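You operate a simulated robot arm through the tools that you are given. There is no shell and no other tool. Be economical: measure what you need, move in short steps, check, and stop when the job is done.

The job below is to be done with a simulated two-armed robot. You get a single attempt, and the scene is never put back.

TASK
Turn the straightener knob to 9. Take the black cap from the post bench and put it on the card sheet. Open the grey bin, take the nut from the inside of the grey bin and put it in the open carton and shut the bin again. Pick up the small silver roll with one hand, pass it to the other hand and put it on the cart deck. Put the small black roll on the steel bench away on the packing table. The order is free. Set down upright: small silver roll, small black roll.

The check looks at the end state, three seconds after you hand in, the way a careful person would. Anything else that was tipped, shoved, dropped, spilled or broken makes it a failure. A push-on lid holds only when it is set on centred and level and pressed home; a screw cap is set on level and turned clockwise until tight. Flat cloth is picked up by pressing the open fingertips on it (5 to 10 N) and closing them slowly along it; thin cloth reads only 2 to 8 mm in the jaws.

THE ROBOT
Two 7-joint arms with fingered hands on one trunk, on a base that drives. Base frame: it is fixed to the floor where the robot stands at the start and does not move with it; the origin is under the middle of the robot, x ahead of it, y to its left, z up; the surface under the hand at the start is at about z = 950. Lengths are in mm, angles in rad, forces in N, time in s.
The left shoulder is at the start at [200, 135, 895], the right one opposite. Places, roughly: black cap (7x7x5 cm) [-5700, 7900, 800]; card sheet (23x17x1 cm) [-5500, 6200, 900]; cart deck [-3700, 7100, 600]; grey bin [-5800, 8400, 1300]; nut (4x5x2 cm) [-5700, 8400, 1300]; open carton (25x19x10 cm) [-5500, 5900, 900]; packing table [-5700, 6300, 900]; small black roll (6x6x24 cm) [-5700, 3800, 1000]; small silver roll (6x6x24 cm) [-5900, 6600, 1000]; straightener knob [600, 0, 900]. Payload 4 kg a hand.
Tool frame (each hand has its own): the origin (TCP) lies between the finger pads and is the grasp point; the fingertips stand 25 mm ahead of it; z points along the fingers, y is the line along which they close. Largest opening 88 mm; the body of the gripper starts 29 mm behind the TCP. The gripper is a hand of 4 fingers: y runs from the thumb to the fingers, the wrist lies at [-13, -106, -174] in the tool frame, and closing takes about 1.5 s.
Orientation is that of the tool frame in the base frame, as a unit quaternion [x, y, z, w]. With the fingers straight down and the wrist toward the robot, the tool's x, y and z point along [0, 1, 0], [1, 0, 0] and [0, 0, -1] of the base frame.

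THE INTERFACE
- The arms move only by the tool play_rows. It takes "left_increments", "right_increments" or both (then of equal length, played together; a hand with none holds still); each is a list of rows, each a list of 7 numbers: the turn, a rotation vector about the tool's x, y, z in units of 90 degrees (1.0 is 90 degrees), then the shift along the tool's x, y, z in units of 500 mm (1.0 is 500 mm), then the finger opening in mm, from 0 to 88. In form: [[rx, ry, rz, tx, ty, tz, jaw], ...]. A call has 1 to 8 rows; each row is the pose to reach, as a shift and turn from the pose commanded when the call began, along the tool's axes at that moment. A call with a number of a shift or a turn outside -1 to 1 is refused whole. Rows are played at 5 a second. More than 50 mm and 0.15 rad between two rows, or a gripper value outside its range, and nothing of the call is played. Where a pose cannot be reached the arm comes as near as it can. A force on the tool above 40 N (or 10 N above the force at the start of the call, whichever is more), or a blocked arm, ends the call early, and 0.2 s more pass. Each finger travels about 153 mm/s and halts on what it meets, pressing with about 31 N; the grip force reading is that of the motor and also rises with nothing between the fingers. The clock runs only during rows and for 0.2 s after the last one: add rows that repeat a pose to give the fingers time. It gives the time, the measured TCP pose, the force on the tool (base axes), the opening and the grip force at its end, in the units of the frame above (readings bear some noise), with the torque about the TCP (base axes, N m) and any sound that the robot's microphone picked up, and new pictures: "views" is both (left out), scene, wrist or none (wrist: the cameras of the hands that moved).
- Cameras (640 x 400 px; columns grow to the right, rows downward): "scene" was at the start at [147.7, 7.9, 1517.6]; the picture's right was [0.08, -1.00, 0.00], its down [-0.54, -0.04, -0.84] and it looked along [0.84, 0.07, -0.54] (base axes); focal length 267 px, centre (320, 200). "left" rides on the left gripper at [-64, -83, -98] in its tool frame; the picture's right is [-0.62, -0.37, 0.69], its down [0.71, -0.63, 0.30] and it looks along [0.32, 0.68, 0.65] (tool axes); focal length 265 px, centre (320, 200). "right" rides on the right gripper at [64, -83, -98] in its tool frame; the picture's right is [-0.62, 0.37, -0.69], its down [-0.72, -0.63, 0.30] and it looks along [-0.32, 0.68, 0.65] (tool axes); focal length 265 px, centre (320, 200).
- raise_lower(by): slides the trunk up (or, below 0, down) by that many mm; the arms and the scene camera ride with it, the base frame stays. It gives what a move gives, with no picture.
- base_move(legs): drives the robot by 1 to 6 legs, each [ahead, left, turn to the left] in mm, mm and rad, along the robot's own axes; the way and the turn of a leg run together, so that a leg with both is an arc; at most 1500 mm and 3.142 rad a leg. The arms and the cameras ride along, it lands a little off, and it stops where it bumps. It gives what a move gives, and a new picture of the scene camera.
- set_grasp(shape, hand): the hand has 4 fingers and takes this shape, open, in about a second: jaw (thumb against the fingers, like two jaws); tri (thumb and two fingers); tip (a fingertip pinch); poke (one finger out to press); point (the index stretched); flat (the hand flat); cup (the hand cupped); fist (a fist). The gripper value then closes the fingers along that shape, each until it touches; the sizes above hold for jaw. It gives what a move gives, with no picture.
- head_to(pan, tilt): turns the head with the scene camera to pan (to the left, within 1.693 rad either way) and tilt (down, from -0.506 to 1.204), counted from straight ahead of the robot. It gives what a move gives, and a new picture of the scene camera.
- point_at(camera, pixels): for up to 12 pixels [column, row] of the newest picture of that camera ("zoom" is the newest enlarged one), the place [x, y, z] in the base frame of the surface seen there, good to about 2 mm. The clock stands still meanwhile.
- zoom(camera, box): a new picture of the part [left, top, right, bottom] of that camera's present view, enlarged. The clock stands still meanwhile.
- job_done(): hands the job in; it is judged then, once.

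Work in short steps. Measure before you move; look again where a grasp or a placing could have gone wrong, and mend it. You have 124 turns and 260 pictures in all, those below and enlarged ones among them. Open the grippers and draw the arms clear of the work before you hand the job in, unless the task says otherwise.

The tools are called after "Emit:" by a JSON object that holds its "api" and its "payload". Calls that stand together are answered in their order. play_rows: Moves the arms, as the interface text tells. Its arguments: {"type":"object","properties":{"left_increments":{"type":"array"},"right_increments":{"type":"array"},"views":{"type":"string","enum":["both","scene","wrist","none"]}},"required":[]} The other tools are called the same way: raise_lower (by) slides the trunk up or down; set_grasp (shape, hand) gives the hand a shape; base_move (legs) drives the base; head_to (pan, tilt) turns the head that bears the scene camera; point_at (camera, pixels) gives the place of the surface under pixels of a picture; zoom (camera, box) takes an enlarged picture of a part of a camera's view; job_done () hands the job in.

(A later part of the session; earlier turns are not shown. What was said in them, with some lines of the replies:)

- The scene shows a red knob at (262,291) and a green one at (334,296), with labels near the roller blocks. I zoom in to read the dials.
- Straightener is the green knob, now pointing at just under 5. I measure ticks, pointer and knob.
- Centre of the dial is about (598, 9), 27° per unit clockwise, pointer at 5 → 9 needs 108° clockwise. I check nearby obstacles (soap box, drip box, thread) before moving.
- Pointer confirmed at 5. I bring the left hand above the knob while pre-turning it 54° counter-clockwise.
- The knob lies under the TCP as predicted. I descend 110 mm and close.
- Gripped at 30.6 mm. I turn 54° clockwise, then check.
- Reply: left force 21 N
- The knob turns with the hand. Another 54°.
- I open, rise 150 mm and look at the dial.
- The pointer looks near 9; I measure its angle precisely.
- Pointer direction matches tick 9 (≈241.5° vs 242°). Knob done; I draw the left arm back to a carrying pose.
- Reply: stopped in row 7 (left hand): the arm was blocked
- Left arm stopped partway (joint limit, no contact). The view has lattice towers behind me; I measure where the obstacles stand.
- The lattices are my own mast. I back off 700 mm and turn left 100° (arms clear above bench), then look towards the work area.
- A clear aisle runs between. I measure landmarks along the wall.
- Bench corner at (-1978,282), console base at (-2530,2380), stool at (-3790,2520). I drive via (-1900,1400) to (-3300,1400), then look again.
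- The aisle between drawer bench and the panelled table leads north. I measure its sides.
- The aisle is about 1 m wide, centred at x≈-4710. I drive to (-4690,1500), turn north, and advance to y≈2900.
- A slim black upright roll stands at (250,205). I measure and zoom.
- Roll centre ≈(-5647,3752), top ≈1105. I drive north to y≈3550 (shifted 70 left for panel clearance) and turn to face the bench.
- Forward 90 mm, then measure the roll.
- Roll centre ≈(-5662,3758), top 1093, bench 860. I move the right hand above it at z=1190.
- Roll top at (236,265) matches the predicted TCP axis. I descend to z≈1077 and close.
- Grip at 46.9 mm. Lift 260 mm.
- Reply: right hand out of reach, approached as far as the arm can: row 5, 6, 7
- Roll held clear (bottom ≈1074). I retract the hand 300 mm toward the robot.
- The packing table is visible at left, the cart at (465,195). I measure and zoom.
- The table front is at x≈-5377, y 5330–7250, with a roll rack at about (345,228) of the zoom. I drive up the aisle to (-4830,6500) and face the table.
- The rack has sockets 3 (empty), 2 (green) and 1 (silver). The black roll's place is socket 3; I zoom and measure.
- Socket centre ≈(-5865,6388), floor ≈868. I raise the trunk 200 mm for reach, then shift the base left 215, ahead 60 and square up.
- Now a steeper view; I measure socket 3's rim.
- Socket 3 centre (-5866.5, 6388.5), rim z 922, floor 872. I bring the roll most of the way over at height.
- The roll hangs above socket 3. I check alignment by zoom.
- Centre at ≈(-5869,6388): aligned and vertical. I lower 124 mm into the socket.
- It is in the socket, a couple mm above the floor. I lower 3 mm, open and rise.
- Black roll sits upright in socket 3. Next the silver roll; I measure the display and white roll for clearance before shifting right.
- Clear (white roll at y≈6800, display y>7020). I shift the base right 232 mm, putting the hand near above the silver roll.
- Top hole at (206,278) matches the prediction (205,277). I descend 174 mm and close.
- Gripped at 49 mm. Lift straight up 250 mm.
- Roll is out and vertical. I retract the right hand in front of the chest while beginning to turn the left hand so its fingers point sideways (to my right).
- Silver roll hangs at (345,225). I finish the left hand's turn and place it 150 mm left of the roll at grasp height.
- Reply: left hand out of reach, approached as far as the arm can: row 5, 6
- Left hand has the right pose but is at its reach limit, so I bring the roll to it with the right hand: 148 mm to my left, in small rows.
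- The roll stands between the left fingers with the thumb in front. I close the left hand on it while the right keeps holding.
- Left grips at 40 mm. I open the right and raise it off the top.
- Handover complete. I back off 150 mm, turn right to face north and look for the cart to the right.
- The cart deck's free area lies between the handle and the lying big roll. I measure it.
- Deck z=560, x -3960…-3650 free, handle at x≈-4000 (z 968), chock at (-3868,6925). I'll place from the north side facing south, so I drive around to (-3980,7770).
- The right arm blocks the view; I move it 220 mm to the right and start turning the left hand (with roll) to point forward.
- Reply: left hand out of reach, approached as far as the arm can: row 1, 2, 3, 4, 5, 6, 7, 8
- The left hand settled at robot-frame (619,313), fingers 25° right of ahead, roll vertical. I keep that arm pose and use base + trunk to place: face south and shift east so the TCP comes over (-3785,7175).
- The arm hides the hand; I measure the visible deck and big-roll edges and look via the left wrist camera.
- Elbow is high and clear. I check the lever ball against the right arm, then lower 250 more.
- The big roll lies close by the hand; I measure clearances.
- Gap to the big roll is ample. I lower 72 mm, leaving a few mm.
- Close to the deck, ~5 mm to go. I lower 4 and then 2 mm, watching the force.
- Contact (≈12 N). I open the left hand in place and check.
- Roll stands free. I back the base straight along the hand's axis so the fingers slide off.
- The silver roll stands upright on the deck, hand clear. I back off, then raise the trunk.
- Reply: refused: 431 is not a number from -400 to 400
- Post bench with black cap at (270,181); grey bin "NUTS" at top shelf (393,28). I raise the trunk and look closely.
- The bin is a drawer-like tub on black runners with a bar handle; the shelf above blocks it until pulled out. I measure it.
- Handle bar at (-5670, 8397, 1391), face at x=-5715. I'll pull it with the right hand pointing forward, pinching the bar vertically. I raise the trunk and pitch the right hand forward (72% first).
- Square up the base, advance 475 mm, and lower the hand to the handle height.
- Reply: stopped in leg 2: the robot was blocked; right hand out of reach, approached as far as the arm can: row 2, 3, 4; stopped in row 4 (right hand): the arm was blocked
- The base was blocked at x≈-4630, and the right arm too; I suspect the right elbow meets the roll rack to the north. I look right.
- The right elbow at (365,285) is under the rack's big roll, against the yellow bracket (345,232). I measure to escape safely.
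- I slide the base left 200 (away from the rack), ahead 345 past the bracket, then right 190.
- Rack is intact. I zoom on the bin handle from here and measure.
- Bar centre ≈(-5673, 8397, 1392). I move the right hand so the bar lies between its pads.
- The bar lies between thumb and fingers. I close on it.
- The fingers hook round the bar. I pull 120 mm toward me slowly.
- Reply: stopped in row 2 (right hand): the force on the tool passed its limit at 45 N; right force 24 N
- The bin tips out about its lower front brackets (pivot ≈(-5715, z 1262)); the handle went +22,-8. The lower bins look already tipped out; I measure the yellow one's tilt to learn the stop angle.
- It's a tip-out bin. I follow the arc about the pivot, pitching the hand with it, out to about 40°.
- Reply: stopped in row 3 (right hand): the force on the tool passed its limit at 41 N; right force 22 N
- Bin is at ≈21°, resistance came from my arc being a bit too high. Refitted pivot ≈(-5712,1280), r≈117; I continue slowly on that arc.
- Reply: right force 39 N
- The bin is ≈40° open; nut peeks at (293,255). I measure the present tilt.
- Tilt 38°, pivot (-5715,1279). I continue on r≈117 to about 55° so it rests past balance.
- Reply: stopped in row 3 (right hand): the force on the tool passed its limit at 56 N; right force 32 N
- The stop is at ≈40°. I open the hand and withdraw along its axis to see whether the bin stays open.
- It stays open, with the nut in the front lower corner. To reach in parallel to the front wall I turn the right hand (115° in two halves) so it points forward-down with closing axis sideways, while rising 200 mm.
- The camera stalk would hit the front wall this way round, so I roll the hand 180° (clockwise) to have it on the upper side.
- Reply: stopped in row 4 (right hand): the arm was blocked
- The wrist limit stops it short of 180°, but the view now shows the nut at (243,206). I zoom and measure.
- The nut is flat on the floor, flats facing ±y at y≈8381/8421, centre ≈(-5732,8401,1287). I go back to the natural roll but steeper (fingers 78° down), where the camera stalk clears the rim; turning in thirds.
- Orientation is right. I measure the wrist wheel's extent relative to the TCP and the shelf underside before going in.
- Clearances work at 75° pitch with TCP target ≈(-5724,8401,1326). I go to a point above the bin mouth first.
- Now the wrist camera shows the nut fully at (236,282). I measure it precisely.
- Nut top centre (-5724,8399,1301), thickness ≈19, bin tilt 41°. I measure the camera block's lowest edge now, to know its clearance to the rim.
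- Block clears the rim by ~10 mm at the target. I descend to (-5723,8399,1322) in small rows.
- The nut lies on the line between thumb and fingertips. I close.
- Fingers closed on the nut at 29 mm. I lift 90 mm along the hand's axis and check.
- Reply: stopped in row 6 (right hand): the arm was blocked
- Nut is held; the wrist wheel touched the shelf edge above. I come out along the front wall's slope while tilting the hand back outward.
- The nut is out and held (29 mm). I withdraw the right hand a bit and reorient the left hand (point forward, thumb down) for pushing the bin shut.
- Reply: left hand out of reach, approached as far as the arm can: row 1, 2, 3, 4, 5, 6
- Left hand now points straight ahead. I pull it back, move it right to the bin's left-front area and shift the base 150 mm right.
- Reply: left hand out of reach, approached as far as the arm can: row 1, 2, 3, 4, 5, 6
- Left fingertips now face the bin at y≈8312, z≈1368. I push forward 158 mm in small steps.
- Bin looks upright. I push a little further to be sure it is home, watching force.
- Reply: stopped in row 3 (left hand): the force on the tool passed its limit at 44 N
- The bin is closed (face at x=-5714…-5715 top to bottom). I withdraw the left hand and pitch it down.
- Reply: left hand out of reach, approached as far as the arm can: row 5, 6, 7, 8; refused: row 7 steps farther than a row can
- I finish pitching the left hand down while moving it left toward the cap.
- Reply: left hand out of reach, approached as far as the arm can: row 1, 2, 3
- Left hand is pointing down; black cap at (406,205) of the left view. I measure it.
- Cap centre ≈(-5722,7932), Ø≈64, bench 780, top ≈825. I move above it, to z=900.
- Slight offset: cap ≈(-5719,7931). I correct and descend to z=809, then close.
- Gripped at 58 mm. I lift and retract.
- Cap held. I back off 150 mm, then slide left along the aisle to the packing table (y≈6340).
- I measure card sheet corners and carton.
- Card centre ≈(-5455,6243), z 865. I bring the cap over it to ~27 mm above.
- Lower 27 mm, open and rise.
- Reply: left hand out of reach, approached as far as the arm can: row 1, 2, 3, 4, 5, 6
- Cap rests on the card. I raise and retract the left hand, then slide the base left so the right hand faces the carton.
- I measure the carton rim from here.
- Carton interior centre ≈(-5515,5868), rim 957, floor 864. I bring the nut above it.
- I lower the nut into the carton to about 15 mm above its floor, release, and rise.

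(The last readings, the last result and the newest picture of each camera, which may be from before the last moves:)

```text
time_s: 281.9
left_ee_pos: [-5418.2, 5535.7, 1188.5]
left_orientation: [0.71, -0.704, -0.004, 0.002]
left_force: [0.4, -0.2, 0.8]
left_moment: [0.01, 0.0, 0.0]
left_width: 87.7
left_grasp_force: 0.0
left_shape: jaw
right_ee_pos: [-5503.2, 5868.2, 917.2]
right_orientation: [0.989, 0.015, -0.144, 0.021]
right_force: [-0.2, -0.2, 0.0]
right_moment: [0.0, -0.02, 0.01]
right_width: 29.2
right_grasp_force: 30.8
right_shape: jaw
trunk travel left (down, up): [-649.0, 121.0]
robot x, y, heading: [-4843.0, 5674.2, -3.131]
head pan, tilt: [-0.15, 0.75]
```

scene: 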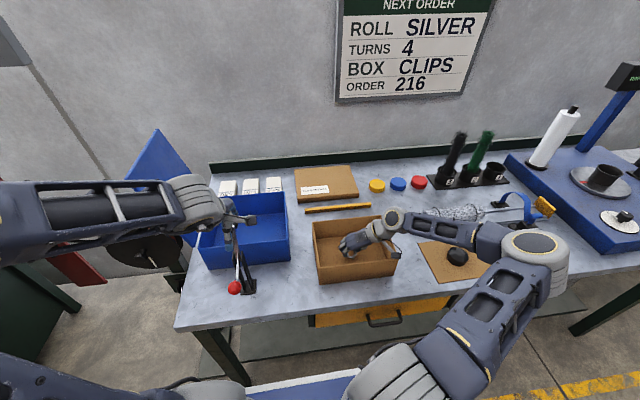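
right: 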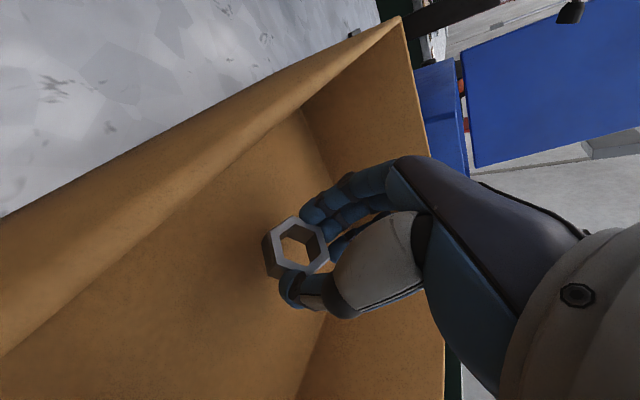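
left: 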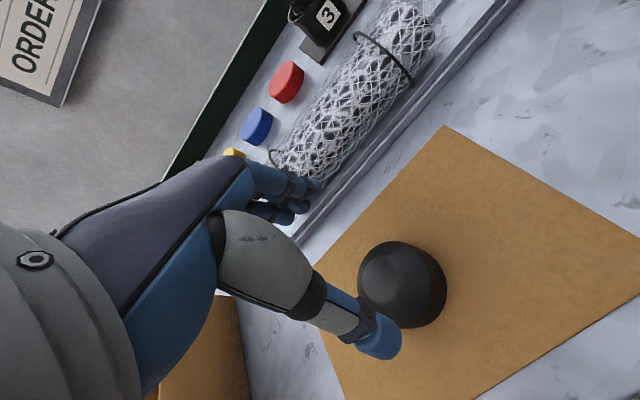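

Nut is inside the carton near its floor. I lower 12 mm more, open, and lift out.

Emit:
{"api": "play_rows", "payload": {"right_increments": [[0, 0, 0, 0.005, 0, 0.022, 20], [0, 0, 0, 0.005, 0, 0.022, 45], [0, 0, 0, 0.005, 0, 0.022, 70], [0, 0, 0, 0.005, 0, 0.022, 80], [0, 0, 0, -0.02, 0.003, -0.06, 80], [0, 0, 0, -0.045, 0.006, -0.15, 80], [0, 0, 0, -0.065, 0.01, -0.24, 80], [0, 0, 0, -0.085, 0.014, -0.33, 80]], "views": "both"}}

```text
time_s: 283.7
left_ee_pos: [-5417.9, 5535.4, 1190.1]
left_orientation: [0.711, -0.704, -0.003, 0.003]
left_force: [0.3, -0.5, -0.3]
left_moment: [-0.01, 0.0, 0.01]
left_width: 87.7
left_grasp_force: 0.1
left_shape: jaw
right_ee_pos: [-5498.1, 5866.9, 1089.9]
right_orientation: [0.989, 0.015, -0.144, 0.02]
right_force: [-0.3, -0.2, -0.3]
right_moment: [0.02, 0.01, -0.03]
right_width: 80.2
right_grasp_force: 0.0
right_shape: jaw
trunk travel left (down, up): [-649.0, 121.0]
robot x, y, heading: [-4841.7, 5674.4, -3.132]
head pan, tilt: [-0.15, 0.75]
```

scene: 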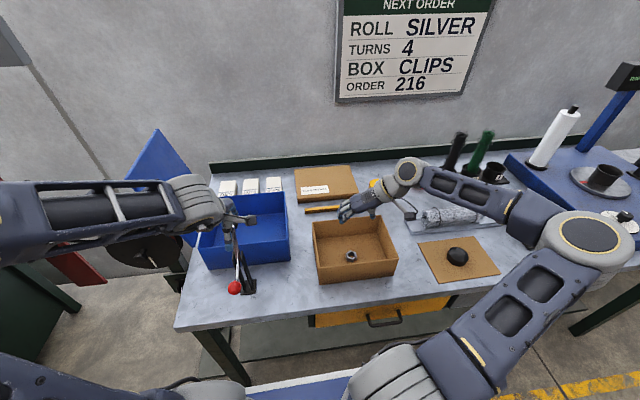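
right: 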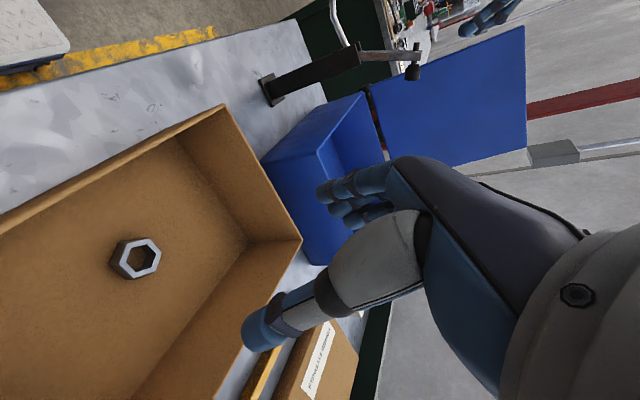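

The nut lies in the carton. I back the base away, and check the black roll, cap and the cart.

Emit:
{"api": "base_move", "payload": {"legs": [[-330, 0, 0]]}}

Emit:
{"api": "zoom", "payload": {"camera": "scene", "box": [280, 100, 560, 280]}}

Emit:
{"api": "head_to", "payload": {"pan": -1.69, "tilt": 0.45}}

```text
time_s: 285.9
left_ee_pos: [-5089.2, 5541.3, 1188.9]
left_orientation: [0.709, -0.706, -0.003, 0.003]
left_force: [-0.1, -0.2, 0.5]
left_moment: [-0.02, -0.02, -0.02]
left_width: 87.7
left_grasp_force: 0.1
left_shape: jaw
right_ee_pos: [-5168.0, 5873.2, 1088.9]
right_orientation: [0.989, 0.013, -0.145, 0.02]
right_force: [0.5, 0.1, -0.9]
right_moment: [0.01, 0.02, -0.01]
right_width: 79.8
right_grasp_force: 0.0
right_shape: jaw
trunk travel left (down, up): [-649.0, 121.0]
robot x, y, heading: [-4511.6, 5674.5, -3.135]
head pan, tilt: [-0.15, 0.75]
```

scene: 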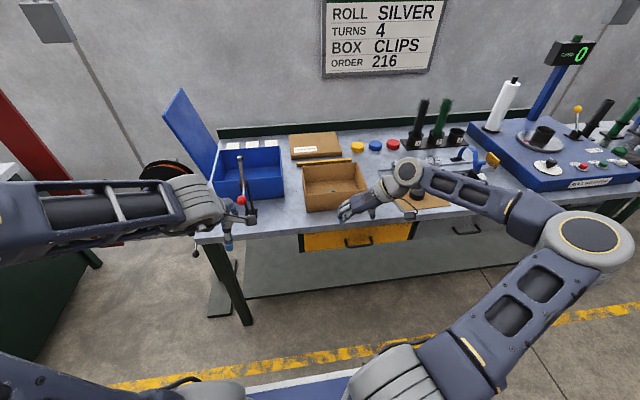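

```text
2.22 times, centred on (420, 190) of scene
```

zoom: 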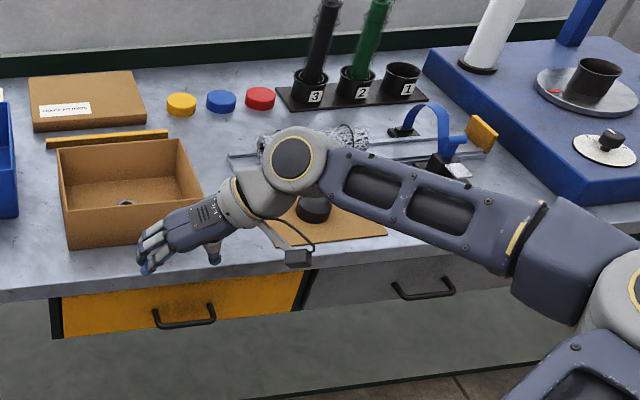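

```text
time_s: 287.5
left_ee_pos: [-5089.6, 5541.6, 1190.1]
left_orientation: [0.709, -0.705, -0.004, 0.003]
left_force: [0.2, 0.4, 0.1]
left_moment: [0.0, 0.01, -0.01]
left_width: 87.8
left_grasp_force: 0.0
left_shape: jaw
right_ee_pos: [-5169.2, 5871.9, 1090.6]
right_orientation: [0.989, 0.013, -0.144, 0.02]
right_force: [1.0, -0.5, 0.1]
right_moment: [0.02, -0.01, 0.01]
right_width: 80.0
right_grasp_force: 0.1
right_shape: jaw
trunk travel left (down, up): [-649.0, 121.0]
robot x, y, heading: [-4512.2, 5677.9, -3.133]
head pan, tilt: [-1.689, 0.45]
```

scene: 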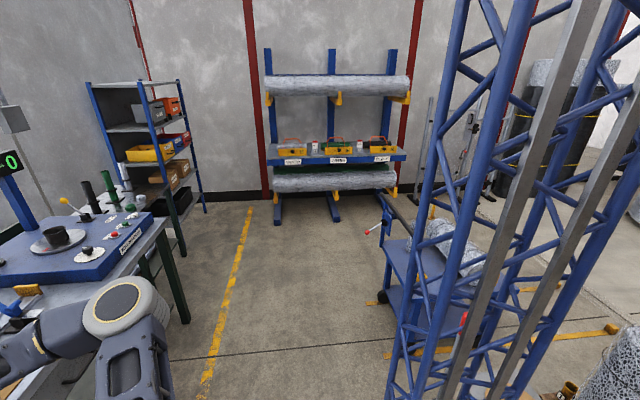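

I zoom at the cart and the shelf/rack.

Emit:
{"api": "zoom", "payload": {"camera": "scene", "box": [360, 180, 520, 300]}}

Emit:
{"api": "zoom", "payload": {"camera": "scene", "box": [80, 60, 420, 240]}}

```text
3.33 times, centred on (440, 240) of scene
```

zoom: 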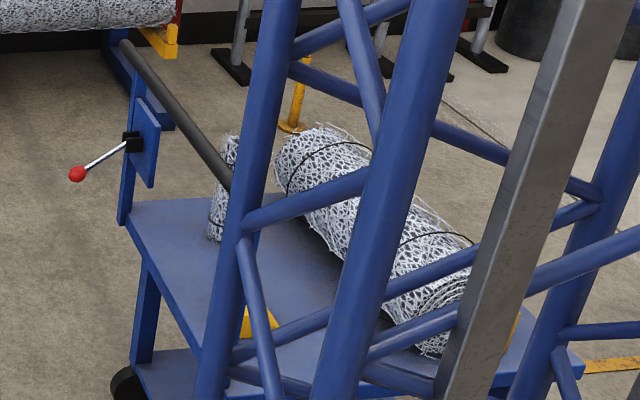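

```text
1.88 times, centred on (250, 150) of scene
```

zoom: 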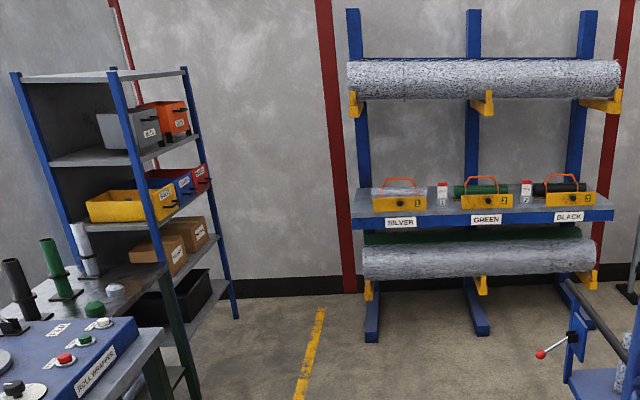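

Everything checks out: the silver roll stands upright on the cart deck, the bin is shut, the rack is intact, and both arms are clear with grippers open. I hand in.

Emit:
{"api": "job_done", "payload": {}}

```text
The job is handed in.
```

I did all five tasks and handed the job in.

- **Straightener knob:** set to 9; the pointer measured within about half a degree of the 9 tick.
- **Black cap:** on the card sheet.
- **Nut and grey bin:** the nut is in the open carton. The bin is pushed shut, with its front face measured upright.
- **Small silver roll:** picked up with the right hand, passed to the left, and standing upright on the cart deck.
- **Small black roll:** upright in empty socket 3 of the roll rack on the packing table.

There were two contacts on the way. The right elbow pressed on a bracket of the wall roll rack while I was driving, and the right wrist touched the shelf above the bin. The rack, rolls and shelf looked undisturbed when I checked them.
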